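You operate a simulated robot arm through the tools that you are given. There is no shell and no other tool.

You run a simulated two-armed robot. Do the job below in one go: nothing can be reset, and whatever is moved stays where it is left.

Task
Set the breaker's three dials as the settings card says.
Fine: shut the clear cover again. Where these are worked on the way, their far stop is far enough and under half their travel is too little: clear cover.

The check looks at the end state, three seconds after you hand in, the way a careful person would. Anything else that was tipped, shoved, dropped, spilled or broken makes it a failure. A push-on lid holds only when it is set on centred and level and pressed home; a screw cap is set on level and turned clockwise until tight.

Robot
Two 7-joint arms with fingered hands on one trunk that stands fixed in place. Base frame: the origin is at the foot of the trunk, x ahead of it, y to its left, z up. Units: mm, rad, N and s.
The left shoulder is at [21, 125, 1453], the right one opposite. With the tool pointing down near the work surface each hand reaches from about 420 to 820 mm from the base axis, measured 20 degrees to its own side. Payload 4 kg a hand.
The tool frame of a hand sits at the grasp point between the pads (the TCP): z along the fingers, y along the line on which they close. The tips reach 29 mm beyond it. The gripper opens to 100 mm; its body begins 34 mm behind the TCP. The gripper is a hand of 5 fingers: y runs from the thumb to the fingers, the wrist lies at [-15, -105, -177] in the tool frame, and closing takes about 1.5 s.
Orientation is that of the tool frame in the base frame, as [roll, pitch, yaw] about the fixed x, y, z axes, in that order (R = Rz(yaw) Ry(pitch) Rx(roll)). With the fingers straight down and the wrist toward the robot, the tool's x, y and z point along [0, 1, 0], [1, 0, 0] and [0, 0, -1] of the base frame.

Tools
- The arms move only by the tool nudge_tool. It takes "left_steps", "right_steps" or both (then of equal length, played together; a hand with none holds still); each is a list of rows, each a list of 6 numbers: the shift along the base's x, y, z in units of 200 mm (1.0 is 200 mm), then the turn, a rotation vector about the base's x, y, z in units of 45 degrees (1.0 is 45 degrees). In form: [[dx, dy, dz, rx, ry, rz], ...]. A call has 1 to 20 rows; each row is the pose to reach, as a shift and turn from the pose commanded when the call began. "left_jaw" and "right_jaw" are, for a hand that has rows, the closure, from 0 (fully open) to 1 (shut), set as the call begins (left out, the last holds). A call with a number of a shift or a turn outside -1 to 1 is refused whole. Each row takes 0.2 s and may step no farther than 50 mm and 0.15 rad from the row before; otherwise, or with a gripper value out of range, the whole call is refused. A pose out of reach is approached as far as the arm can. The call stops where the force on the tool passes 40 N (or 10 N more than at its start, if that is more) or the arm is blocked; 0.2 s more then pass. Each finger travels about 45 mm/s and halts on what it meets, pressing with about 23 N; the grip force reading is that of the motor and also rises with nothing between the fingers. The clock runs only during rows and for 0.2 s after the last one: add rows that repeat a pose to give the fingers time. The reply holds the time, the measured pose of the TCP, the force on the tool along the base axes, the opening and the grip force, in the units named above and with some noise, with the torque about the TCP (base axes, N m) and any sound that the robot's microphone picked up, and new pictures: "views" is both (left out), scene, wrist or none (wrist: the cameras of the hands that moved).
- Cameras (640 x 400 px; columns grow to the right, rows downward): "scene" is now at [118.5, -13.5, 1621.3]; the picture's right is [-0.15, -0.99, 0.00], its down [-0.19, 0.03, -0.98] and it looks along [0.97, -0.14, -0.19] (base axes); focal length 225 px, centre (320, 200). "left" rides on the left gripper at [-66, -86, -121] in its tool frame; the picture's right is [-0.76, -0.31, 0.58], its down [0.59, -0.70, 0.40] and it looks along [0.28, 0.64, 0.71] (tool axes); focal length 247 px, centre (320, 200). "right" rides on the right gripper at [66, -86, -121] in its tool frame; the picture's right is [-0.76, 0.31, -0.58], its down [-0.59, -0.70, 0.40] and it looks along [-0.28, 0.64, 0.71] (tool axes); focal length 247 px, centre (320, 200).
- move_column(by): moves the trunk up (or, below 0, down) by that many mm; the arms and the scene camera ride with it, the base frame stays. It gives what a move gives, with no picture.
- finger_targets(index, middle, ring, little, thumb_bend, thumb_turn, hand): sets how far each is bent, from 0 (flat) to 1 (curled in); at 0.3 the hand is open as for a grip, at 0.7 the pads meet at the TCP. One left out holds its place. A second passes; each finger stops where it meets its share of the squeeze, and holds until it gets a number again. A gripper value or a shape takes the hand back. It gives what a move gives, with no picture; readings hold the bend of each and the force on index, middle, ring, little, thumb and palm. thumb_turn goes from beside the hand (0) to across from the fingers (1), as for a grip.
- set_grasp(shape, hand): the hand has 5 fingers and takes this shape, open, in about a second: jaw (thumb against the fingers, like two jaws); tri (thumb and two fingers); tip (a fingertip pinch); poke (one finger out to press); point (the index stretched); flat (the hand flat); cup (the hand cupped); fist (a fist). The gripper value then closes the fingers along that shape, each until it touches; the sizes above hold for jaw. It gives what a move gives, with no picture.
- aim_head(pan, tilt): turns the head with the scene camera to pan (to the left, within 1.396 rad either way) and tilt (down, from -0.506 to 1.204), counted from straight ahead of the robot (the tilt from the chest, where the trunk bows). It gives what a move gives, and a new picture of the scene camera.
- point_at(camera, pixels): for up to 12 pixels [column, row] of the newest picture of that camera ("zoom" is the newest enlarged one), the place [x, y, z] in the base frame of the surface seen there, good to about 2 mm. It takes no simulated time.
- inspect(camera, box): a new picture of the part [left, top, right, bottom] of that camera's present view, enlarged. It takes no simulated time.
- finish_job(): hands the job in; it is judged then, once.

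Leave the grippers open and the arms clear of the work at the hand-in unless told otherwise.

The tools are called after "Call:" by a JSON object that holds its "method" and its "body". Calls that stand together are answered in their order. nudge_tool: Moves the arms, as the interface text tells. Its arguments: {"type":"object","properties":{"left_steps":{"type":"array","items":{"type":"array","items":{"type":"number"}}},"left_jaw":{"type":"number"},"right_steps":{"type":"array","items":{"type":"array","items":{"type":"number"}}},"right_jaw":{"type":"number"},"views":{"type":"string","enum":["both","scene","wrist","none"]}},"required":[]} The other tools are called the same way: move_column (by) moves the trunk up or down; set_grasp (shape, hand) gives the hand a shape; finger_targets (index, middle, ring, little, thumb_bend, thumb_turn, hand) moves the fingers one by one; aim_head (pan, tilt) turns the head that bears the scene camera; point_at (camera, pixels) gives the place of the surface under pixels of a picture; inspect (camera, box) takes an enlarged picture of a part of a camera's view; finish_job () hands the job in.

At the start:

```text
t: 0.0
left_tcp_pos: [424.6, 153.3, 1598.1]
left_orientation: [3.14, 0.002, 1.573]
left_ft_force: [0.4, 0.7, 0.3]
left_moment: [0.0, 0.01, 0.0]
left_gripper_width: 99.8
left_finger_force: 0.1
left_shape: jaw
left_bend: [0.3, 0.3, 0.3, 0.3, 0.3, 0.98]
left_finger forces: [0.0, 0.0, 0.0, 0.1, 0.1, 0.0]
right_tcp_pos: [375.5, -249.5, 1541.9]
right_orientation: [3.142, 0.0, 1.572]
right_ft_force: [-0.2, -0.4, -0.1]
right_moment: [0.01, -0.02, -0.01]
right_gripper_width: 99.7
right_finger_force: 0.1
right_shape: jaw
right_bend: [0.3, 0.3, 0.3, 0.3, 0.3, 0.98]
right_finger forces: [0.1, 0.0, 0.0, 0.0, 0.1, 0.0]
trunk travel left (down, up): [-650.0, 97.0]
head pan, tilt (commanded): [-0.147, 0.19]
```

scene: 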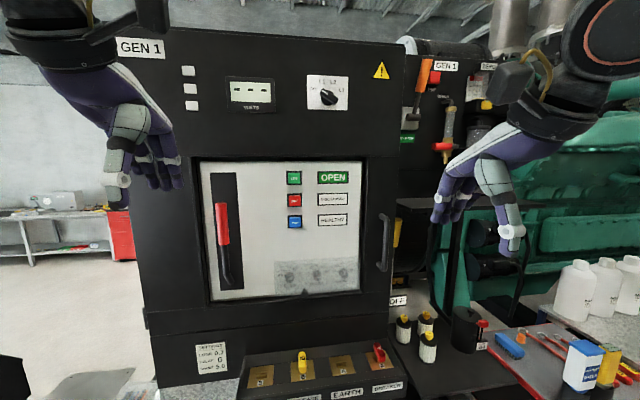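
right: 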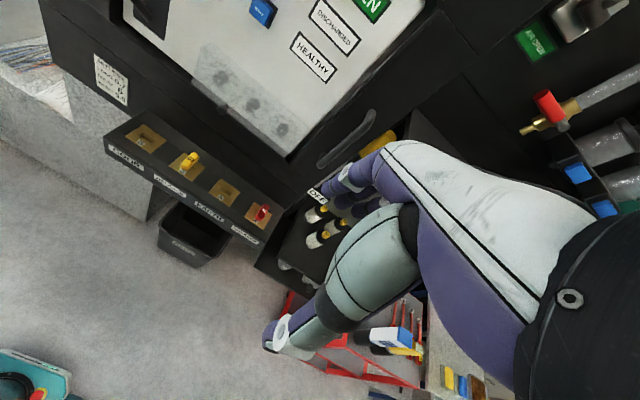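
left: 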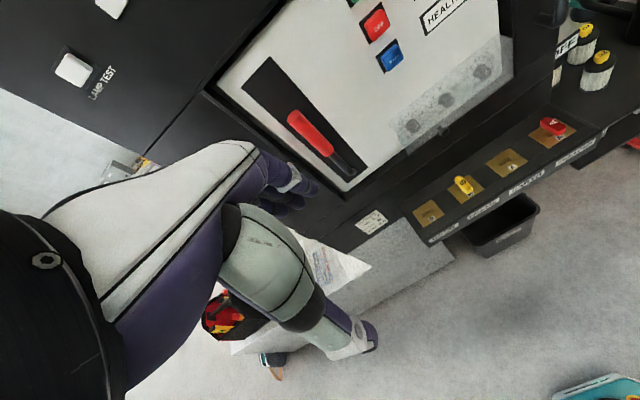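

I see a generator panel with a breaker; three dials sit behind a clear cover around (315, 275), and a settings card at (212, 357). I'll zoom in on both.

Call:
{"method": "inspect", "body": {"camera": "scene", "box": [180, 330, 250, 375]}}

Call:
{"method": "inspect", "body": {"camera": "scene", "box": [260, 245, 380, 310]}}

Call:
{"method": "inspect", "body": {"camera": "scene", "box": [190, 150, 400, 310]}}

```text
8.89 times, centred on (215, 352) of scene
```

zoom: 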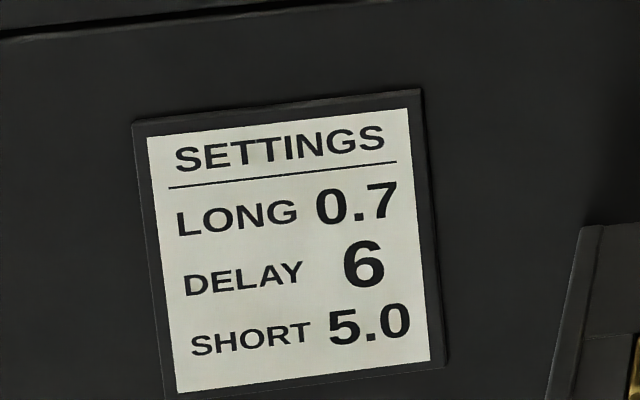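

```text
5.33 times, centred on (320, 278) of scene
```

zoom: 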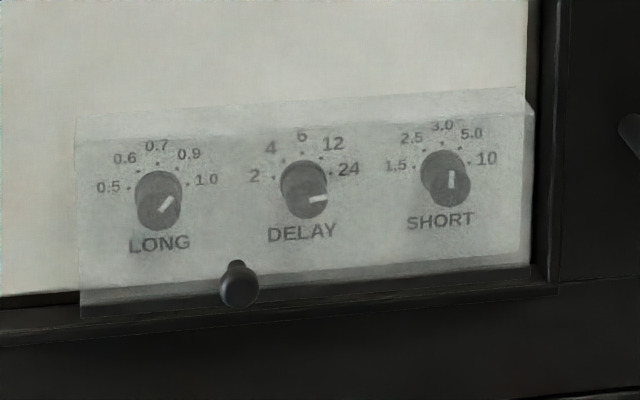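

```text
2.50 times, centred on (295, 230) of scene
```

zoom: 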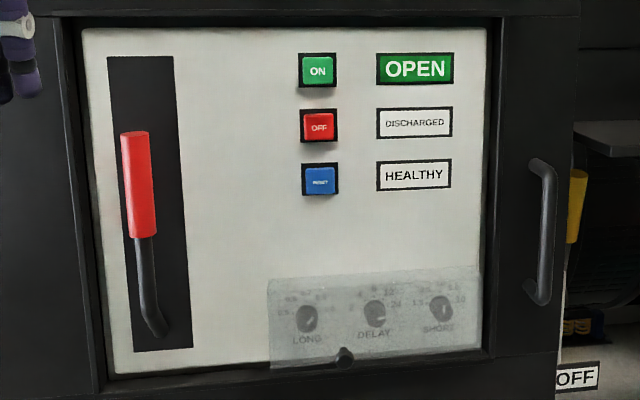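

The card reads LONG 0.7, DELAY 6, SHORT 5.0; the dials now show about 0.9, 24 and 3.0. I'll measure points on the cover, its knob at zoom (343, 357) and the dials.

Call:
{"method": "inspect", "body": {"camera": "scene", "box": [260, 245, 380, 310]}}

Call:
{"method": "point_at", "body": {"camera": "zoom", "pixels": [[80, 122], [525, 95], [80, 310], [528, 260], [238, 285], [165, 205], [310, 200], [450, 180], [300, 120], [300, 60], [240, 310], [300, 350]]}}

```text
5.33 times, centred on (320, 278) of scene
```

zoom: 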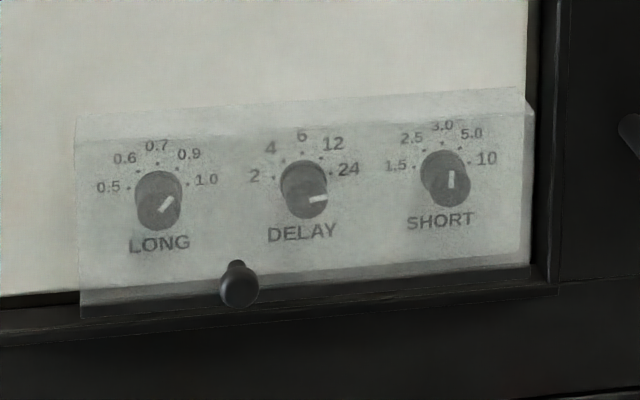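

```text
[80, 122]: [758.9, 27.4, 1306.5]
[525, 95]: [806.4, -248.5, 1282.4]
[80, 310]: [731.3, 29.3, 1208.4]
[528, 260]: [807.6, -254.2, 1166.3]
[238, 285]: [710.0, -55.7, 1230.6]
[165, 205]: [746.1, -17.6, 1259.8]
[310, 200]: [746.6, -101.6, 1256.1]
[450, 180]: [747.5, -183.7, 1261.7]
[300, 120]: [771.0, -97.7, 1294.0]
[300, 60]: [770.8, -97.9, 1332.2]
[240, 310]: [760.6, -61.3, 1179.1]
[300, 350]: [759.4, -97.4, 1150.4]
```

Cover front is at about x=731, spanning y −225 to 29, its knob at about (710, −55, 1229); dials stand at x≈746, z≈1258, y≈−18, −101, −184. I'll lower the trunk 120 mm so the camera gets a more frontal view and the shoulders come nearer the dial height.

Call:
{"method": "move_column", "body": {"by": -120}}

Call:
{"method": "aim_head", "body": {"pan": -0.147, "tilt": 0.4}}

```text
t: 1.5
left_tcp_pos: [424.5, 153.1, 1477.6]
left_orientation: [-3.141, 0.002, 1.571]
left_ft_force: [-0.1, -0.5, -0.6]
left_moment: [-0.01, 0.02, -0.01]
left_gripper_width: 99.7
left_finger_force: 0.0
left_shape: jaw
left_bend: [0.3, 0.3, 0.3, 0.3, 0.3, 0.98]
left_finger forces: [0.1, 0.0, 0.0, 0.0, 0.1, 0.0]
right_tcp_pos: [375.3, -250.8, 1422.6]
right_orientation: [3.141, 0.001, 1.573]
right_ft_force: [0.0, 0.6, -0.5]
right_moment: [0.04, 0.02, 0.01]
right_gripper_width: 100.0
right_finger_force: 0.0
right_shape: jaw
right_bend: [0.3, 0.3, 0.3, 0.3, 0.3, 0.98]
right_finger forces: [0.0, 0.1, 0.0, 0.1, 0.0, 0.0]
trunk travel left (down, up): [-530.0, 217.0]
head pan, tilt (commanded): [-0.147, 0.19]
```

```text
t: 2.2
left_tcp_pos: [426.0, 152.3, 1478.3]
left_orientation: [3.141, 0.002, 1.572]
left_ft_force: [0.3, -0.2, -0.1]
left_moment: [0.01, 0.01, -0.01]
left_gripper_width: 99.8
left_finger_force: 0.0
left_shape: jaw
left_bend: [0.3, 0.3, 0.3, 0.3, 0.3, 0.98]
left_finger forces: [0.0, 0.0, 0.0, 0.1, 0.0, 0.0]
right_tcp_pos: [375.7, -251.6, 1422.0]
right_orientation: [-3.141, -0.001, 1.573]
right_ft_force: [-0.2, -0.8, 0.2]
right_moment: [-0.01, 0.0, -0.02]
right_gripper_width: 99.6
right_finger_force: 0.1
right_shape: jaw
right_bend: [0.3, 0.3, 0.3, 0.3, 0.3, 0.98]
right_finger forces: [0.1, 0.1, 0.1, 0.0, 0.1, 0.0]
trunk travel left (down, up): [-530.0, 217.0]
head pan, tilt (commanded): [-0.147, 0.4]
```

scene: 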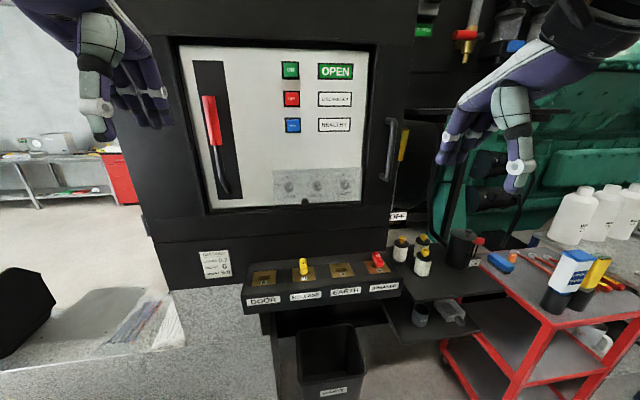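

The cover is now at about (317, 185). I'll zoom in on it.

Call:
{"method": "inspect", "body": {"camera": "scene", "box": [262, 155, 374, 225]}}

Call:
{"method": "point_at", "body": {"camera": "zoom", "pixels": [[72, 110], [72, 200], [72, 290], [243, 275], [243, 260], [155, 190], [322, 187], [480, 175], [575, 80], [575, 250], [300, 150], [320, 90]]}}

```text
5.71 times, centred on (318, 190) of scene
```

zoom: 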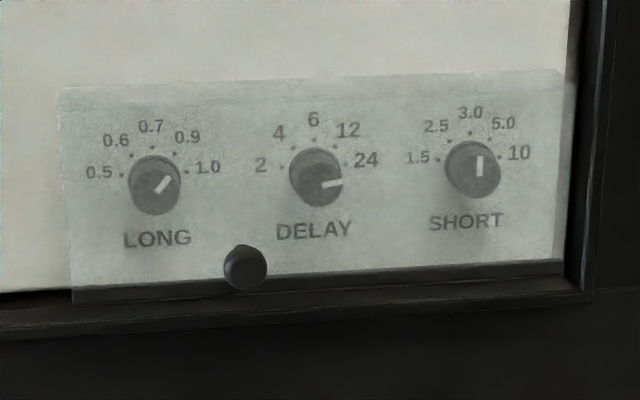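

```text
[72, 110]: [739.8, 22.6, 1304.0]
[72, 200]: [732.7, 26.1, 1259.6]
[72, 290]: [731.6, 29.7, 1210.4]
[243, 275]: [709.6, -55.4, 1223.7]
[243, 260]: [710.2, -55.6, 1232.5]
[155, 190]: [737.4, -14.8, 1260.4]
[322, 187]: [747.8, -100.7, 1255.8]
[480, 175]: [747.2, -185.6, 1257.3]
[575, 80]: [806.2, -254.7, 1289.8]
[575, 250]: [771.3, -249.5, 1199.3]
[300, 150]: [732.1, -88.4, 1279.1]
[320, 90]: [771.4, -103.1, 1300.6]
```

The cover is a clear box, seemingly hinged along its top edge (z≈1306) with its knob at the bottom. I'll give the left hand a tip pinch shape and begin turning it to point forward, moving toward the knob.

Call:
{"method": "set_grasp", "body": {"shape": "tip", "hand": "left"}}

Call:
{"method": "nudge_tool", "body": {"left_steps": [[0.05, -0.08, -0.1, 0, -0.167, 0], [0.1, -0.16, -0.2, 0, -0.333, 0], [0.15, -0.24, -0.3, 0, -0.5, 0], [0.2, -0.32, -0.4, 0, -0.667, 0], [0.25, -0.4, -0.5, 0, -0.833, 0], [0.3, -0.48, -0.6, 0, -1, 0]], "views": "both"}}

```text
t: 3.1
left_tcp_pos: [424.5, 151.3, 1479.2]
left_orientation: [-3.141, 0.0, 1.573]
left_ft_force: [-0.7, -0.8, -0.3]
left_moment: [0.02, 0.04, -0.03]
left_gripper_width: 99.9
left_finger_force: 0.1
left_shape: tip
left_bend: [0.3, 0.98, 0.99, 0.99, 0.3, 0.98]
left_finger forces: [0.1, 0.1, 0.0, 0.0, 0.1, 0.0]
right_tcp_pos: [375.0, -250.4, 1422.6]
right_orientation: [-3.141, 0.0, 1.572]
right_ft_force: [0.0, -0.8, -1.0]
right_moment: [-0.04, 0.03, 0.02]
right_gripper_width: 99.9
right_finger_force: 0.1
right_shape: jaw
right_bend: [0.3, 0.3, 0.3, 0.3, 0.3, 0.98]
right_finger forces: [0.0, 0.0, 0.0, 0.0, 0.1, 0.0]
trunk travel left (down, up): [-530.0, 217.0]
head pan, tilt (commanded): [-0.147, 0.4]
```

```text
t: 4.5
left_tcp_pos: [485.2, 55.5, 1355.3]
left_orientation: [2.355, 0.003, 1.57]
left_ft_force: [-0.3, -0.7, 0.2]
left_moment: [0.03, -0.01, -0.01]
left_gripper_width: 99.8
left_finger_force: 0.1
left_shape: tip
left_bend: [0.3, 0.98, 0.99, 0.99, 0.3, 0.98]
left_finger forces: [0.0, 0.0, 0.1, 0.0, 0.0, 0.0]
right_tcp_pos: [375.8, -250.1, 1422.1]
right_orientation: [-3.14, -0.002, 1.573]
right_ft_force: [0.1, 0.3, 0.0]
right_moment: [0.03, 0.03, 0.0]
right_gripper_width: 99.6
right_finger_force: 0.0
right_shape: jaw
right_bend: [0.3, 0.3, 0.3, 0.3, 0.3, 0.98]
right_finger forces: [0.0, 0.0, 0.0, 0.1, 0.0, 0.0]
trunk travel left (down, up): [-530.0, 217.0]
head pan, tilt (commanded): [-0.147, 0.4]
```

scene: 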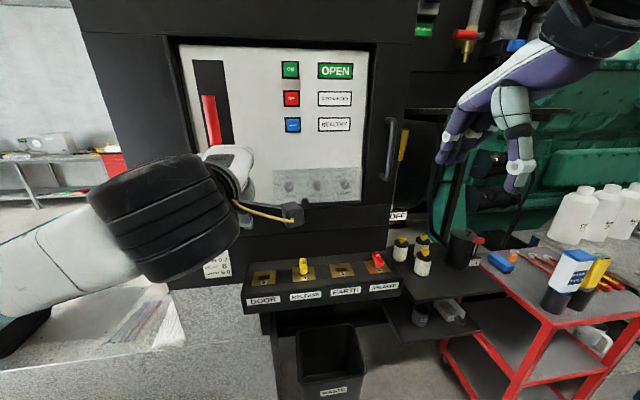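
left: 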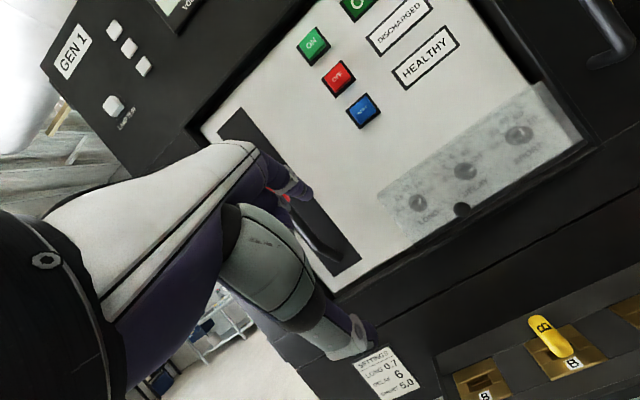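

The left hand moves as expected. I'll continue turning it to point straight forward, staging in front of the knob at about (590, −55, 1228).

Call:
{"method": "nudge_tool", "body": {"left_steps": [[0.085, -0.092, -0.1, 0, -0.167, 0], [0.17, -0.184, -0.2, 0, -0.333, 0], [0.255, -0.276, -0.3, 0, -0.5, 0], [0.34, -0.368, -0.4, 0, -0.667, 0], [0.425, -0.46, -0.5, 0, -0.833, 0], [0.51, -0.552, -0.62, 0, -1, 0]], "views": "both"}}

```text
t: 5.9
left_tcp_pos: [587.2, -52.4, 1231.3]
left_orientation: [1.572, 0.0, 1.567]
left_ft_force: [0.1, 0.1, -0.5]
left_moment: [0.04, 0.02, -0.01]
left_gripper_width: 100.1
left_finger_force: 0.0
left_shape: tip
left_bend: [0.3, 0.98, 0.99, 0.99, 0.3, 0.98]
left_finger forces: [0.0, 0.1, 0.0, 0.0, 0.0, 0.0]
right_tcp_pos: [375.1, -249.9, 1423.3]
right_orientation: [-3.139, -0.002, 1.573]
right_ft_force: [0.3, -0.1, 0.1]
right_moment: [-0.01, -0.03, -0.01]
right_gripper_width: 99.9
right_finger_force: 0.0
right_shape: jaw
right_bend: [0.3, 0.3, 0.3, 0.3, 0.3, 0.98]
right_finger forces: [0.0, 0.1, 0.1, 0.0, 0.1, 0.1]
trunk travel left (down, up): [-530.0, 217.0]
head pan, tilt (commanded): [-0.147, 0.4]
```

scene: 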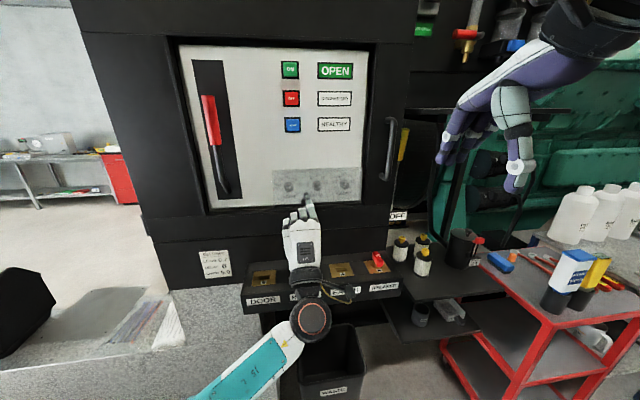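
left: 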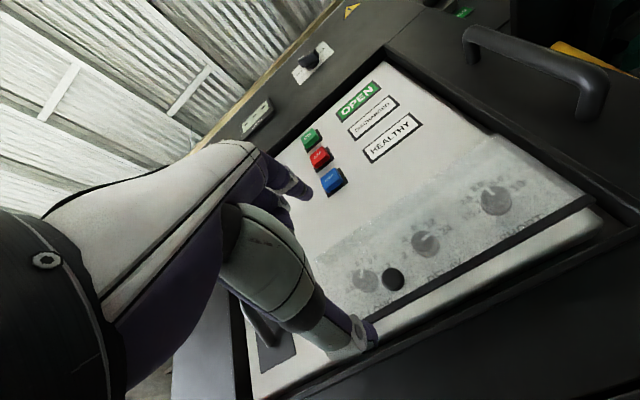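

The hand points forward below the knob. I'll zoom on the scene picture around the fingers and knob to check alignment.

Call:
{"method": "inspect", "body": {"camera": "scene", "box": [262, 155, 374, 225]}}

Call:
{"method": "inspect", "body": {"camera": "left", "box": [240, 120, 640, 370]}}

```text
5.71 times, centred on (318, 190) of scene
```

zoom: 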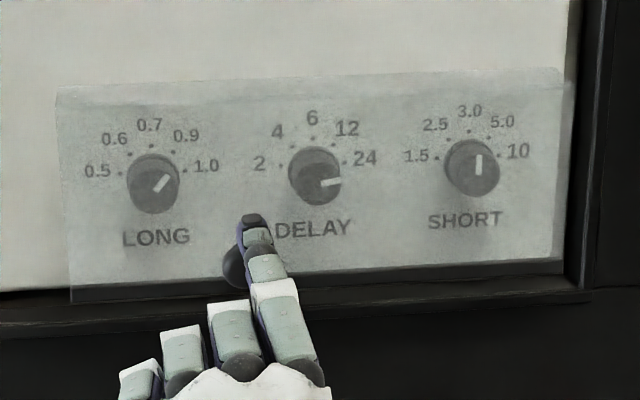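

```text
1.60 times, centred on (440, 245) of left
```

zoom: 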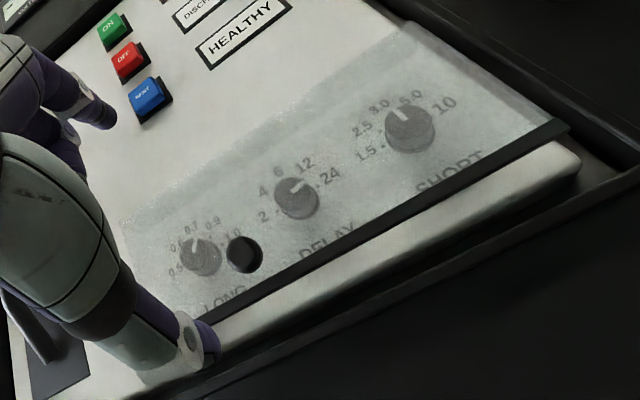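

I'll measure the index fingertip in the scene picture at about (306, 194) and (309, 202), and the thumb tip in the left picture at about (365, 335).

Call:
{"method": "point_at", "body": {"camera": "scene", "pixels": [[306, 194], [308, 199], [309, 204], [312, 212]]}}

Call:
{"method": "point_at", "body": {"camera": "left", "pixels": [[366, 335], [350, 335], [305, 190], [392, 279], [430, 283]]}}

```text
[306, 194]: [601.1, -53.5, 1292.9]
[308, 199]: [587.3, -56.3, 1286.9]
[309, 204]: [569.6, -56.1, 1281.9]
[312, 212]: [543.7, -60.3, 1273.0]
```

```text
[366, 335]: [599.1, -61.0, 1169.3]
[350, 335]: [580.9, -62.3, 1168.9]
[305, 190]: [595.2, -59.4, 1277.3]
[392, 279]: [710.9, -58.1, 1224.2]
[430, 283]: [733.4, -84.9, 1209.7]
```

Index tip is near z≈1280 and thumb near z≈1180, both at y≈−57, so the knob (y≈−57, z≈1227) is between them. I'll advance to x≈697.

Call:
{"method": "nudge_tool", "body": {"left_steps": [[0.15, 0, -0.01, 0, 0, 0], [0.3, 0, -0.015, 0, 0, 0], [0.45, 0, -0.02, 0, 0, 0], [0.55, 0, -0.02, 0, 0, 0]], "views": "both"}}

```text
t: 6.9
left_tcp_pos: [697.9, -55.1, 1228.7]
left_orientation: [1.572, 0.003, 1.568]
left_ft_force: [-0.7, 0.1, -0.2]
left_moment: [0.01, -0.04, 0.0]
left_gripper_width: 99.7
left_finger_force: 0.1
left_shape: tip
left_bend: [0.3, 0.98, 0.99, 0.99, 0.3, 0.98]
left_finger forces: [0.0, 0.0, 0.0, 0.0, 0.1, 0.1]
right_tcp_pos: [375.7, -250.2, 1423.3]
right_orientation: [-3.141, 0.0, 1.574]
right_ft_force: [0.4, -0.2, -0.2]
right_moment: [0.02, -0.01, 0.01]
right_gripper_width: 99.8
right_finger_force: 0.1
right_shape: jaw
right_bend: [0.3, 0.3, 0.3, 0.3, 0.3, 0.98]
right_finger forces: [0.0, 0.0, 0.0, 0.0, 0.0, 0.1]
trunk travel left (down, up): [-530.0, 217.0]
head pan, tilt (commanded): [-0.147, 0.4]
```

scene: 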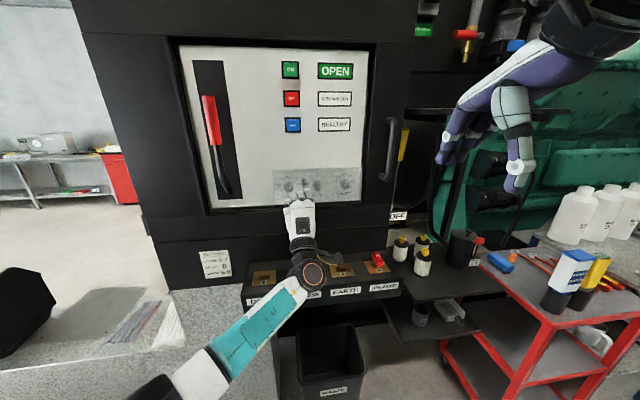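
left: 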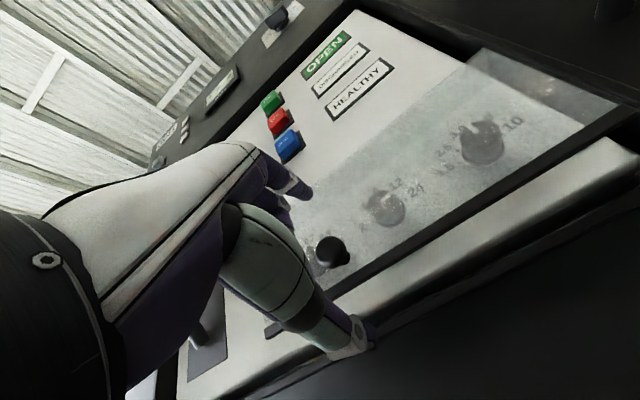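

The knob at (330, 252) in the left picture lies between index and thumb. I'll close the pinch on it, repeating the pose to give time.

Call:
{"method": "nudge_tool", "body": {"left_steps": [[0, 0, 0, 0, 0, 0], [0, 0, 0, 0, 0, 0], [0, 0, 0, 0, 0, 0], [0, 0, 0, 0, 0, 0], [0, 0, 0, 0, 0, 0], [0, 0, 0, 0, 0, 0], [0, 0, 0, 0, 0, 0]], "left_jaw": 1, "views": "both"}}

```text
t: 8.5
left_tcp_pos: [697.2, -53.6, 1228.7]
left_orientation: [1.571, 0.0, 1.574]
left_ft_force: [-0.6, 1.0, -0.2]
left_moment: [-0.05, -0.02, -0.01]
left_gripper_width: 15.4
left_finger_force: 23.0
left_shape: tip
left_bend: [0.67, 1.0, 1.0, 1.0, 0.49, 1.0]
left_finger forces: [20.5, 0.0, 0.0, 0.0, 19.8, 0.0]
right_tcp_pos: [374.7, -250.5, 1422.4]
right_orientation: [-3.141, 0.0, 1.572]
right_ft_force: [-0.5, 0.4, -0.2]
right_moment: [0.03, -0.01, 0.0]
right_gripper_width: 99.6
right_finger_force: 0.1
right_shape: jaw
right_bend: [0.3, 0.3, 0.3, 0.3, 0.3, 0.98]
right_finger forces: [0.0, 0.0, 0.1, 0.0, 0.1, 0.1]
trunk travel left (down, up): [-530.0, 217.0]
head pan, tilt (commanded): [-0.147, 0.4]
```

scene: 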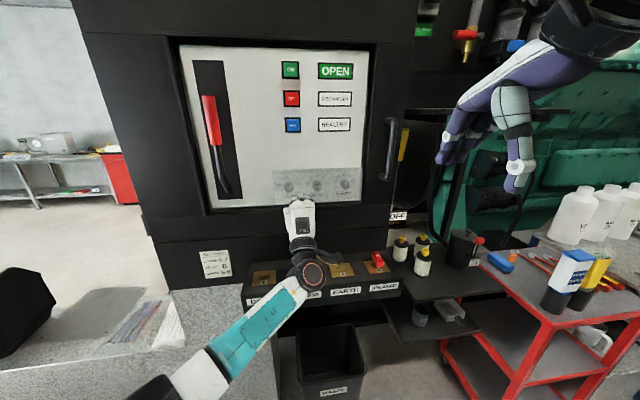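
left: 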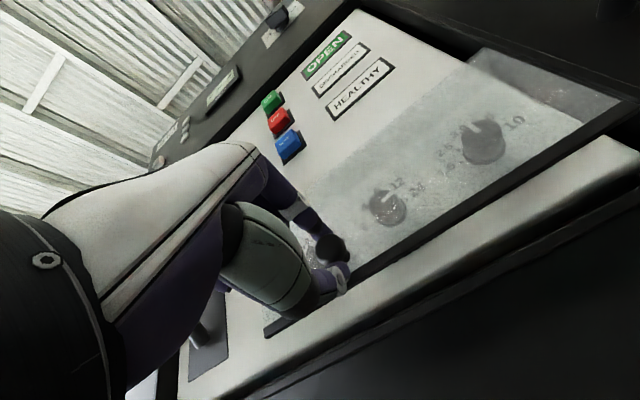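

Grip is firm (about 20 N, width 15.4). I'll try the first 15° of an opening arc about an assumed hinge at x=771, z=1308, and read the force.

Call:
{"method": "nudge_tool", "body": {"left_steps": [[-0.024, 0, 0.026, 0, 0.083, 0], [-0.0485, 0, 0.0515, 0, 0.1667, 0], [-0.07, 0, 0.08, 0, 0.25, 0], [-0.09, 0, 0.1085, 0, 0.3333, 0]], "views": "both"}}

```text
t: 9.5
left_tcp_pos: [678.2, -53.9, 1251.3]
left_orientation: [1.833, 0.002, 1.57]
left_ft_force: [-0.9, 0.7, -2.3]
left_moment: [-0.04, 0.02, 0.0]
left_gripper_width: 15.0
left_finger_force: 23.4
left_shape: tip
left_bend: [0.67, 1.0, 1.0, 1.0, 0.49, 1.0]
left_finger forces: [20.9, 0.1, 0.0, 0.0, 19.4, 0.0]
right_tcp_pos: [376.1, -251.0, 1421.1]
right_orientation: [3.14, -0.001, 1.573]
right_ft_force: [-0.7, -0.2, 0.6]
right_moment: [-0.02, 0.0, 0.0]
right_gripper_width: 99.7
right_finger_force: 0.1
right_shape: jaw
right_bend: [0.3, 0.3, 0.3, 0.3, 0.3, 0.98]
right_finger forces: [0.0, 0.0, 0.1, 0.0, 0.0, 0.0]
trunk travel left (down, up): [-530.0, 217.0]
head pan, tilt (commanded): [-0.147, 0.4]
```

scene: 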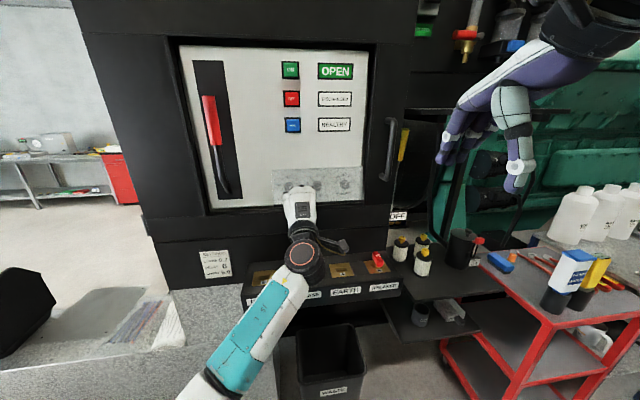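
left: 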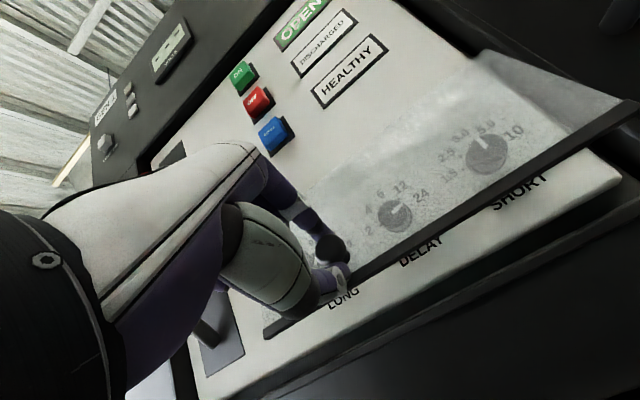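

The cover swings freely about the top hinge with tiny force. I'll carry on the arc to 60°.

Call:
{"method": "nudge_tool", "body": {"left_steps": [[-0.0337, 0, 0.0622, 0, 0.1667, 0], [-0.0589, 0, 0.1283, 0, 0.3333, 0], [-0.0754, 0, 0.197, 0, 0.5, 0], [-0.0827, 0, 0.2674, 0, 0.6667, 0], [-0.0807, 0, 0.338, 0, 0.8333, 0], [-0.0694, 0, 0.4079, 0, 1, 0]], "views": "both"}}

```text
t: 10.9
left_tcp_pos: [665.7, -53.7, 1332.5]
left_orientation: [2.623, 0.002, 1.571]
left_ft_force: [2.2, -0.6, 0.0]
left_moment: [-0.04, -0.08, 0.02]
left_gripper_width: 15.1
left_finger_force: 22.4
left_shape: tip
left_bend: [0.67, 1.0, 1.0, 1.0, 0.49, 1.0]
left_finger forces: [22.9, 0.1, 0.0, 0.0, 18.9, 0.0]
right_tcp_pos: [376.4, -249.7, 1422.9]
right_orientation: [-3.139, -0.001, 1.575]
right_ft_force: [-0.2, 0.4, -1.6]
right_moment: [-0.03, 0.01, 0.01]
right_gripper_width: 100.1
right_finger_force: 0.0
right_shape: jaw
right_bend: [0.3, 0.3, 0.3, 0.3, 0.3, 0.98]
right_finger forces: [0.0, 0.0, 0.0, 0.0, 0.0, 0.1]
trunk travel left (down, up): [-530.0, 217.0]
head pan, tilt (commanded): [-0.147, 0.4]
```

scene: 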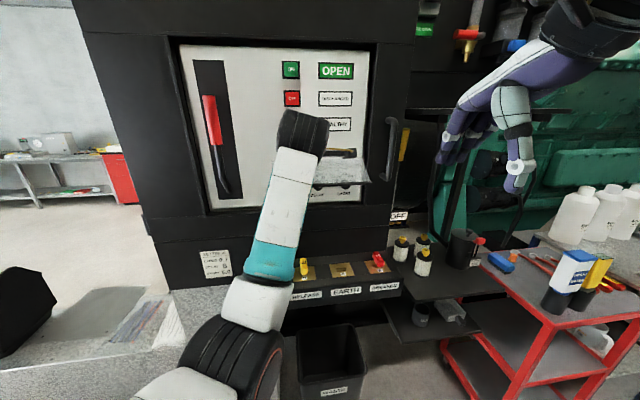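
left: 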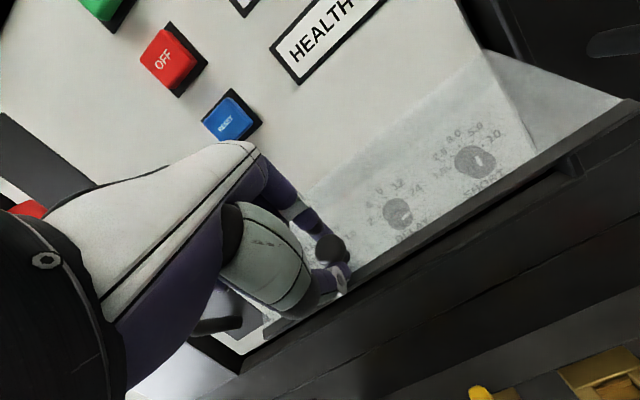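

Cover is about 60° open. Before going further I'll check where the RESET and OFF buttons are relative to my hand, so that I don't touch them: left picture (233, 115), (167, 58), and the index knuckle (260, 160).

Call:
{"method": "point_at", "body": {"camera": "left", "pixels": [[233, 115], [167, 58], [255, 165], [200, 170], [120, 180], [560, 160], [630, 108], [345, 265]]}}

Call:
{"method": "point_at", "body": {"camera": "scene", "pixels": [[293, 99], [290, 70], [305, 118], [295, 125], [355, 175], [370, 182], [325, 155]]}}

Call:
{"method": "inspect", "body": {"camera": "scene", "box": [230, 90, 406, 200]}}

```text
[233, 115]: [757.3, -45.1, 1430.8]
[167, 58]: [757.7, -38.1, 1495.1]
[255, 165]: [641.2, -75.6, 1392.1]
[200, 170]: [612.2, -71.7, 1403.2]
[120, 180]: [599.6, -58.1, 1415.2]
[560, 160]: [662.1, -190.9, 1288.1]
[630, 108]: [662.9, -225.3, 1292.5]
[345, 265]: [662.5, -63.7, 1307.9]
```

```text
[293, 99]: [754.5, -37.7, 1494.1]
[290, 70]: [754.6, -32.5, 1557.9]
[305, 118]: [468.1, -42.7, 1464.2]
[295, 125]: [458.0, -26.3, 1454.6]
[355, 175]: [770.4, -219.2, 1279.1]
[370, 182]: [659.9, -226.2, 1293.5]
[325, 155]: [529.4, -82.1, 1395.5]
```

```text
3.64 times, centred on (318, 145) of scene
```

zoom: 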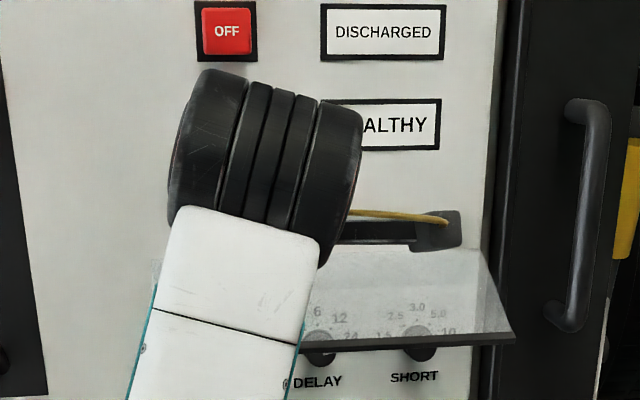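

RESET is at (757, −45, 1431) and OFF at (757, −38, 1495). At 90° open my hand should still clear them by about 20 mm. I'll go on to 85–90°, watching force.

Call:
{"method": "nudge_tool", "body": {"left_steps": [[0.01, 0, 0.0339, 0, 0.0833, 0], [0.02, 0, 0.0678, 0, 0.1667, 0], [0.034, 0, 0.1, 0, 0.25, 0], [0.049, 0, 0.1324, 0, 0.3333, 0], [0.086, 0, 0.1925, 0, 0.5, 0], [0.1305, 0, 0.2475, 0, 0.6667, 0]], "views": "both"}}

```text
t: 12.3
left_tcp_pos: [692.8, -54.7, 1382.7]
left_orientation: [-3.14, 0.002, 1.574]
left_ft_force: [4.5, 0.4, -2.4]
left_moment: [0.02, -0.17, 0.02]
left_gripper_width: 15.3
left_finger_force: 23.1
left_shape: tip
left_bend: [0.66, 1.0, 1.0, 1.0, 0.52, 1.0]
left_finger forces: [23.9, 0.0, 0.0, 0.0, 18.6, 0.0]
right_tcp_pos: [376.9, -250.2, 1421.8]
right_orientation: [-3.141, 0.001, 1.573]
right_ft_force: [0.6, 1.2, 0.0]
right_moment: [-0.02, 0.0, -0.02]
right_gripper_width: 99.9
right_finger_force: 0.1
right_shape: jaw
right_bend: [0.3, 0.3, 0.3, 0.3, 0.3, 0.98]
right_finger forces: [0.1, 0.0, 0.0, 0.0, 0.0, 0.1]
trunk travel left (down, up): [-530.0, 217.0]
head pan, tilt (commanded): [-0.147, 0.4]
```

scene: 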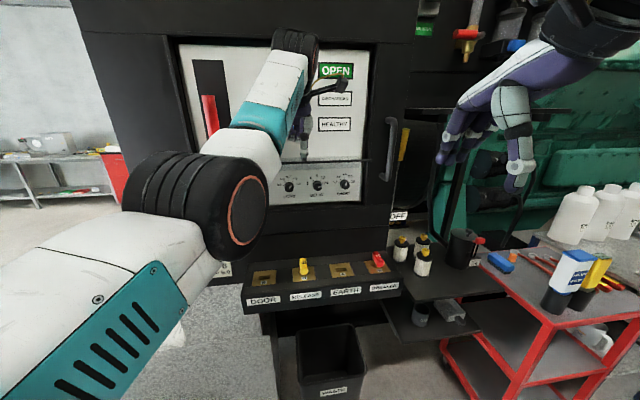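
left: 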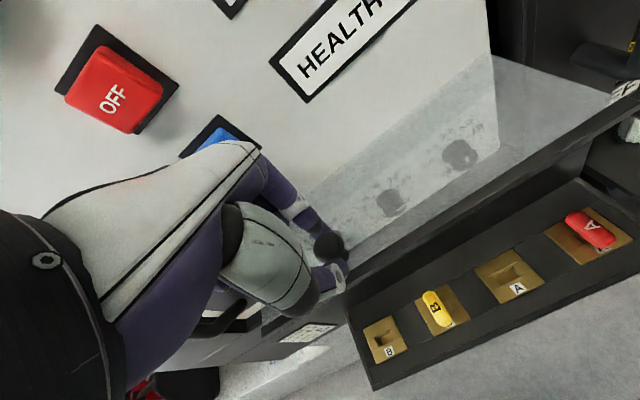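

The cover is about 90° open and the dials are exposed. I'll zoom in on the dials and cover edge.

Call:
{"method": "inspect", "body": {"camera": "scene", "box": [262, 140, 374, 210]}}

Call:
{"method": "point_at", "body": {"camera": "zoom", "pixels": [[155, 270], [155, 285], [318, 262], [470, 255], [80, 150], [570, 130], [80, 180], [300, 120], [470, 100]]}}

```text
5.71 times, centred on (318, 175) of scene
```

zoom: 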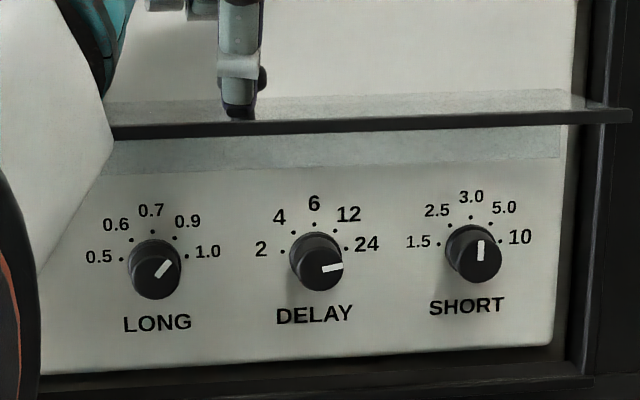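

```text
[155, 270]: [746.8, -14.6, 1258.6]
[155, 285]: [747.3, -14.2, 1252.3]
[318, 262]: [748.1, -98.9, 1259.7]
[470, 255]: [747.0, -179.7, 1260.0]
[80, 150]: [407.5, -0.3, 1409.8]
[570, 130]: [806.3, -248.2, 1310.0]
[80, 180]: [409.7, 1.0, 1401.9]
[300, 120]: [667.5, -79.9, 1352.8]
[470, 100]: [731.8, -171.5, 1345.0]
```

Cover horizontal with its edge at x≈667. I'll loosen the pinch slightly (to about 25–30 mm) so the fingers still cage the knob, and see whether the cover stays by itself.

Call:
{"method": "nudge_tool", "body": {"left_steps": [[0, 0, 0, 0, 0, 0], [0, 0, 0, 0, 0, 0], [0, 0, 0, 0, 0, 0], [0, 0, 0, 0, 0, 0], [0, 0, 0, 0, 0, 0]], "left_jaw": 0.7, "views": "both"}}

Call:
{"method": "inspect", "body": {"camera": "scene", "box": [262, 140, 374, 210]}}

```text
t: 13.5
left_tcp_pos: [689.7, -55.1, 1383.8]
left_orientation: [-3.14, 0.002, 1.571]
left_ft_force: [0.0, -0.4, -0.1]
left_moment: [0.05, 0.02, -0.02]
left_gripper_width: 30.0
left_finger_force: 0.1
left_shape: tip
left_bend: [0.55, 0.98, 0.99, 0.99, 0.46, 1.0]
left_finger forces: [0.0, 0.0, 0.0, 0.1, 0.1, 0.0]
right_tcp_pos: [372.6, -251.5, 1423.2]
right_orientation: [3.141, -0.003, 1.57]
right_ft_force: [0.1, -0.6, 0.6]
right_moment: [0.0, -0.01, -0.01]
right_gripper_width: 99.9
right_finger_force: 0.0
right_shape: jaw
right_bend: [0.3, 0.3, 0.3, 0.3, 0.3, 0.98]
right_finger forces: [0.0, 0.0, 0.0, 0.1, 0.0, 0.1]
trunk travel left (down, up): [-530.0, 217.0]
head pan, tilt (commanded): [-0.147, 0.4]
```

scene: 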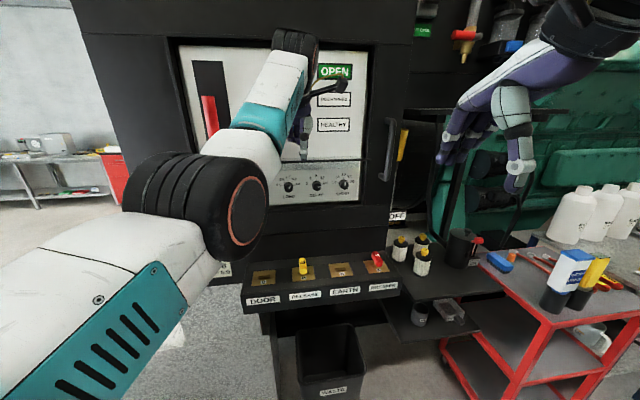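
left: 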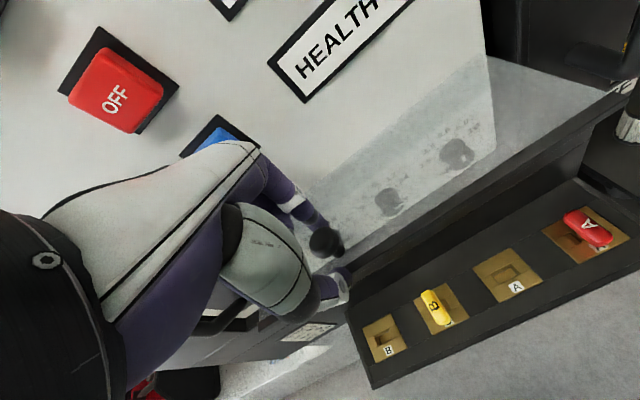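

```text
5.71 times, centred on (318, 175) of scene
```

zoom: 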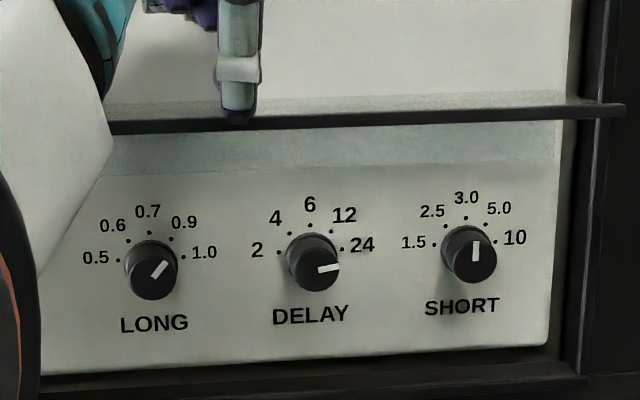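

Call:
{"method": "inspect", "body": {"camera": "left", "box": [220, 160, 420, 320]}}

Call:
{"method": "point_at", "body": {"camera": "zoom", "pixels": [[325, 330], [350, 300], [400, 375], [560, 360]]}}

```text
2.50 times, centred on (320, 240) of left
```

zoom: 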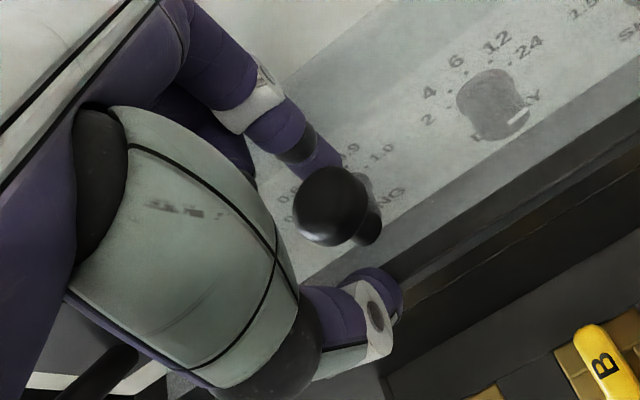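

```text
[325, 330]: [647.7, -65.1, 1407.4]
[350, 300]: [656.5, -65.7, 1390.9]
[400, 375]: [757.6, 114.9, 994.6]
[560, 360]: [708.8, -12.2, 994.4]
```

Call:
{"method": "point_at", "body": {"camera": "zoom", "pixels": [[335, 205], [320, 190], [350, 225], [370, 215], [300, 145], [370, 290], [420, 260]]}}

Call:
{"method": "inspect", "body": {"camera": "scene", "box": [288, 140, 328, 165]}}

```text
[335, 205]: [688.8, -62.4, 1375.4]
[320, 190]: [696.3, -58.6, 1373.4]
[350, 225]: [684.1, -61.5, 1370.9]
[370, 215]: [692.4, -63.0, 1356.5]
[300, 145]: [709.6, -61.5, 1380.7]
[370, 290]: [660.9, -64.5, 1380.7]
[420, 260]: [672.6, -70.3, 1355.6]
```

```text
16.00 times, centred on (308, 152) of scene
```

zoom: 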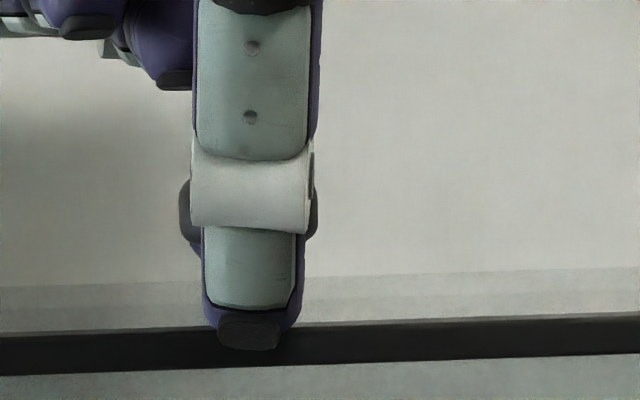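

The knob stays put around x≈690 with no finger contact, so the cover seems to hold by friction. I'll open the pinch fully and watch once more.

Call:
{"method": "nudge_tool", "body": {"left_steps": [[0, 0, 0, 0, 0, 0], [0, 0, 0, 0, 0, 0], [0, 0, 0, 0, 0, 0], [0, 0, 0, 0, 0, 0], [0, 0, 0, 0, 0, 0]], "left_jaw": 0.4, "views": "wrist"}}

Call:
{"method": "inspect", "body": {"camera": "left", "box": [220, 160, 420, 320]}}

Call:
{"method": "point_at", "body": {"camera": "zoom", "pixels": [[335, 205], [320, 190], [350, 225], [370, 215], [300, 145], [370, 290], [420, 260]]}}

```text
t: 14.7
left_tcp_pos: [691.5, -54.5, 1381.4]
left_orientation: [3.141, 0.0, 1.573]
left_ft_force: [-0.3, -0.4, 0.7]
left_moment: [0.0, -0.01, -0.03]
left_gripper_width: 60.0
left_finger_force: 0.0
left_shape: tip
left_bend: [0.45, 0.98, 0.99, 0.99, 0.3, 1.0]
left_finger forces: [0.0, 0.0, 0.1, 0.1, 0.0, 0.0]
right_tcp_pos: [376.7, -250.6, 1422.7]
right_orientation: [-3.141, 0.0, 1.571]
right_ft_force: [0.0, -0.4, 1.0]
right_moment: [-0.02, -0.02, 0.0]
right_gripper_width: 99.6
right_finger_force: 0.1
right_shape: jaw
right_bend: [0.3, 0.3, 0.3, 0.3, 0.3, 0.98]
right_finger forces: [0.1, 0.0, 0.0, 0.0, 0.0, 0.0]
trunk travel left (down, up): [-530.0, 217.0]
head pan, tilt (commanded): [-0.147, 0.4]
```

left: 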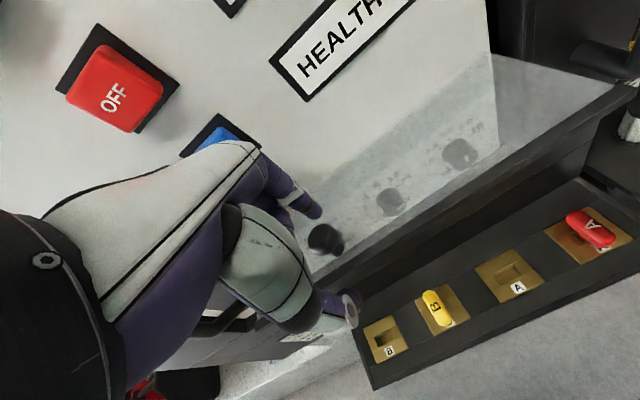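

```text
2.50 times, centred on (320, 240) of left
```

zoom: 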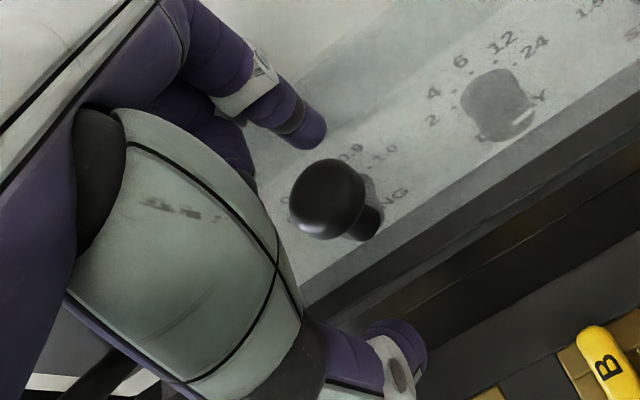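

```text
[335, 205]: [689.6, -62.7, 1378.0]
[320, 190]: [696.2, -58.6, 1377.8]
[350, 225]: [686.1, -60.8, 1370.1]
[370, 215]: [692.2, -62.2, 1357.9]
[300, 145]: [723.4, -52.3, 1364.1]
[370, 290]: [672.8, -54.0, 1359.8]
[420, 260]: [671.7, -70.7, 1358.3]
```

The cover stays open by itself at 90°. I'll lift the left hand off the knob and withdraw it back and left, clear of the buttons.

Call:
{"method": "nudge_tool", "body": {"left_steps": [[-0.025, 0, 0.1, 0, 0, 0], [-0.05, 0, 0.22, 0, 0, 0], [-0.2, 0, 0.3, 0, 0, 0], [-0.4, 0, 0.35, 0, 0, 0], [-0.6, 0.1, 0.4, 0, 0, 0], [-0.75, 0.25, 0.4, 0, 0, 0], [-0.9, 0.42, 0.4, 0, 0, 0], [-1, 0.62, 0.4, 0, 0, 0], [-1, 0.85, 0.4, 0, 0, 0], [-1, 1, 0.4, 0, 0, 0]], "views": "both"}}

Call:
{"method": "inspect", "body": {"camera": "scene", "box": [262, 140, 374, 210]}}

Call:
{"method": "point_at", "body": {"camera": "zoom", "pixels": [[155, 270], [318, 262], [474, 255], [80, 130], [600, 112], [250, 100], [155, 245], [155, 290]]}}

```text
t: 16.9
left_tcp_pos: [594.4, 180.8, 1460.9]
left_orientation: [-3.141, 0.002, 1.573]
left_ft_force: [-0.8, 0.6, -0.2]
left_moment: [-0.04, -0.01, 0.01]
left_gripper_width: 59.9
left_finger_force: 0.0
left_shape: tip
left_bend: [0.45, 0.98, 0.99, 0.99, 0.3, 1.0]
left_finger forces: [0.0, 0.0, 0.0, 0.1, 0.1, 0.0]
left hand out of reach, approached as far as the arm can: row 5, 6, 7, 8, 9, 10
right_tcp_pos: [375.0, -249.3, 1421.6]
right_orientation: [3.141, -0.001, 1.573]
right_ft_force: [0.2, -0.3, -0.8]
right_moment: [0.01, -0.01, 0.01]
right_gripper_width: 99.6
right_finger_force: 0.1
right_shape: jaw
right_bend: [0.3, 0.3, 0.3, 0.3, 0.3, 0.98]
right_finger forces: [0.0, 0.1, 0.1, 0.1, 0.0, 0.0]
trunk travel left (down, up): [-530.0, 217.0]
head pan, tilt (commanded): [-0.147, 0.4]
```

scene: 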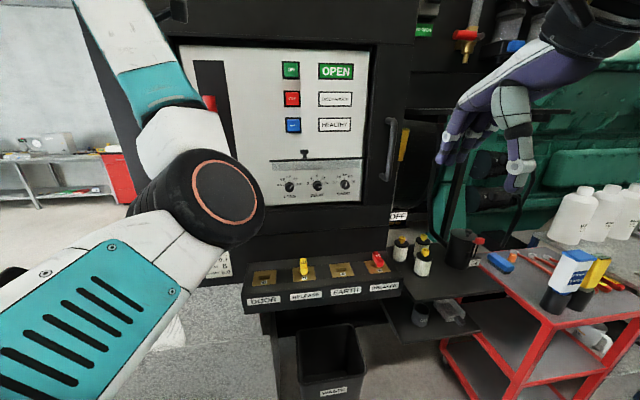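
left: 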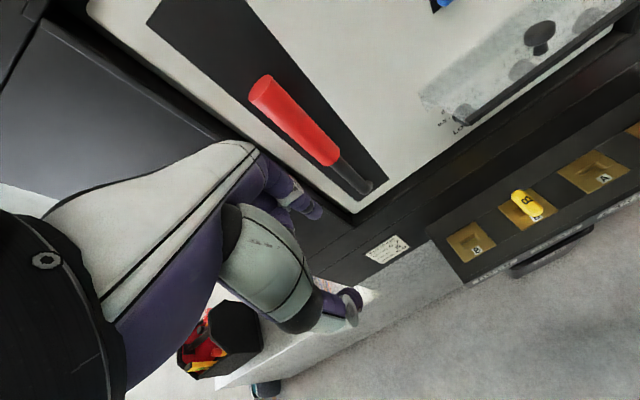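

```text
5.71 times, centred on (318, 175) of scene
```

zoom: 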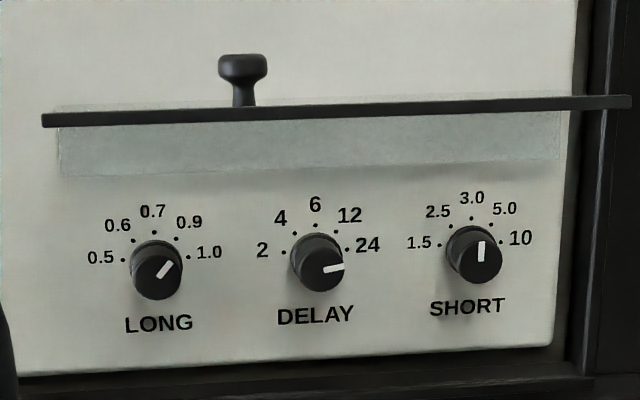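

```text
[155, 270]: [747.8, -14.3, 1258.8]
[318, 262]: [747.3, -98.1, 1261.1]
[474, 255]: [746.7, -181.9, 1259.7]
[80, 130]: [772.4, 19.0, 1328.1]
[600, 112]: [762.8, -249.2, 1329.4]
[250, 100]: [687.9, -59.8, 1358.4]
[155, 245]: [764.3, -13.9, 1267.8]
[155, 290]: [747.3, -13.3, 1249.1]
```

The cover stays open, giving free space under its plate (z≈1346). Dial centres: LONG (747, −15, 1258), DELAY (747, −99, 1259), SHORT (747, −182, 1259). I'll check the door handle's place at scene (391, 150) and the breaker lever, then set the right hand to the tip shape.

Call:
{"method": "point_at", "body": {"camera": "scene", "pixels": [[391, 150], [390, 122], [384, 178], [365, 195], [380, 210], [212, 105]]}}

Call:
{"method": "set_grasp", "body": {"shape": "tip", "hand": "right"}}

```text
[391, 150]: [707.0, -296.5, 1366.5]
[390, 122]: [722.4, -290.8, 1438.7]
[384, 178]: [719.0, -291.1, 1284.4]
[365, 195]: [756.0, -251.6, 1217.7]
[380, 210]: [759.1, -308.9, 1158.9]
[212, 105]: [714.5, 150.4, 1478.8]
```

```text
t: 17.8
left_tcp_pos: [595.1, 179.9, 1461.6]
left_orientation: [3.141, 0.002, 1.572]
left_ft_force: [0.4, 0.6, 0.1]
left_moment: [-0.04, 0.02, -0.01]
left_gripper_width: 59.9
left_finger_force: 0.1
left_shape: tip
left_bend: [0.45, 0.98, 0.99, 0.99, 0.3, 1.0]
left_finger forces: [0.0, 0.0, 0.1, 0.0, 0.0, 0.0]
right_tcp_pos: [375.6, -250.8, 1423.6]
right_orientation: [-3.14, 0.0, 1.574]
right_ft_force: [0.0, -0.2, -0.4]
right_moment: [0.02, -0.01, -0.02]
right_gripper_width: 99.8
right_finger_force: 0.0
right_shape: tip
right_bend: [0.3, 0.98, 0.99, 0.99, 0.3, 0.98]
right_finger forces: [0.0, 0.0, 0.0, 0.0, 0.0, 0.0]
trunk travel left (down, up): [-530.0, 217.0]
head pan, tilt (commanded): [-0.147, 0.4]
```

The handle is at y≈−296, x≈707, z 1284–1438, to be kept clear. I'll bring the right hand to point forward in front of the SHORT dial, first half.

Call:
{"method": "nudge_tool", "body": {"right_steps": [[0.09, 0.055, -0.065, 0, -0.167, 0], [0.18, 0.11, -0.13, 0, -0.333, 0], [0.27, 0.165, -0.2, 0, -0.5, 0], [0.36, 0.22, -0.26, 0, -0.667, 0], [0.45, 0.275, -0.33, 0, -0.833, 0], [0.5, 0.33, -0.4, 0, -1, 0]], "right_jaw": 0.2, "views": "both"}}

```text
t: 19.2
left_tcp_pos: [596.8, 180.6, 1461.0]
left_orientation: [-3.139, 0.002, 1.572]
left_ft_force: [0.3, -0.2, -0.3]
left_moment: [0.0, -0.02, -0.01]
left_gripper_width: 60.2
left_finger_force: 0.1
left_shape: tip
left_bend: [0.45, 0.98, 0.99, 0.99, 0.3, 1.0]
left_finger forces: [0.1, 0.1, 0.1, 0.1, 0.0, 0.0]
right_tcp_pos: [483.2, -184.6, 1342.3]
right_orientation: [2.357, -0.001, 1.573]
right_ft_force: [0.4, 0.7, 0.1]
right_moment: [0.02, 0.01, -0.02]
right_gripper_width: 79.9
right_finger_force: 0.2
right_shape: tip
right_bend: [0.37, 0.98, 0.99, 0.99, 0.3, 0.99]
right_finger forces: [0.0, 0.0, 0.0, 0.1, 0.1, 0.1]
right hand out of reach, approached as far as the arm can: row 6
trunk travel left (down, up): [-530.0, 217.0]
head pan, tilt (commanded): [-0.147, 0.4]
```

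scene: 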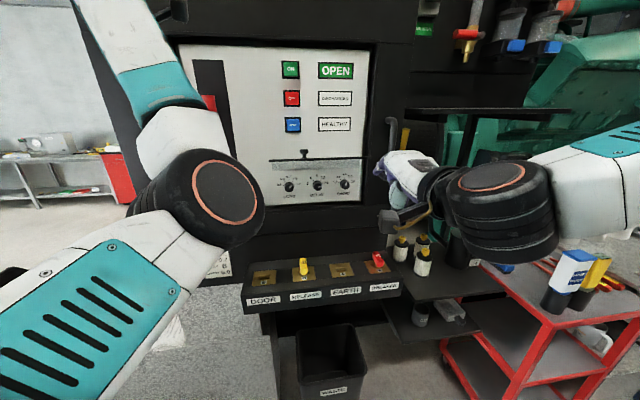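
right: 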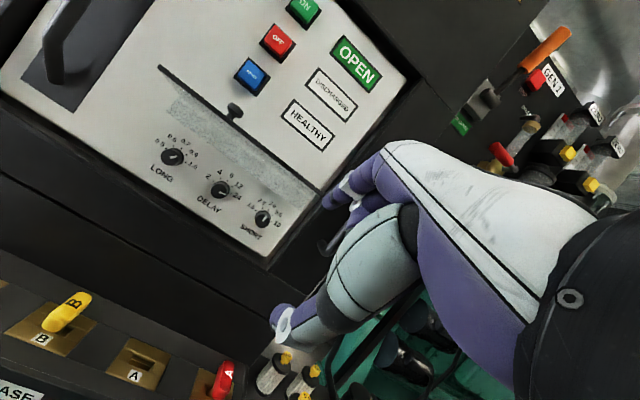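

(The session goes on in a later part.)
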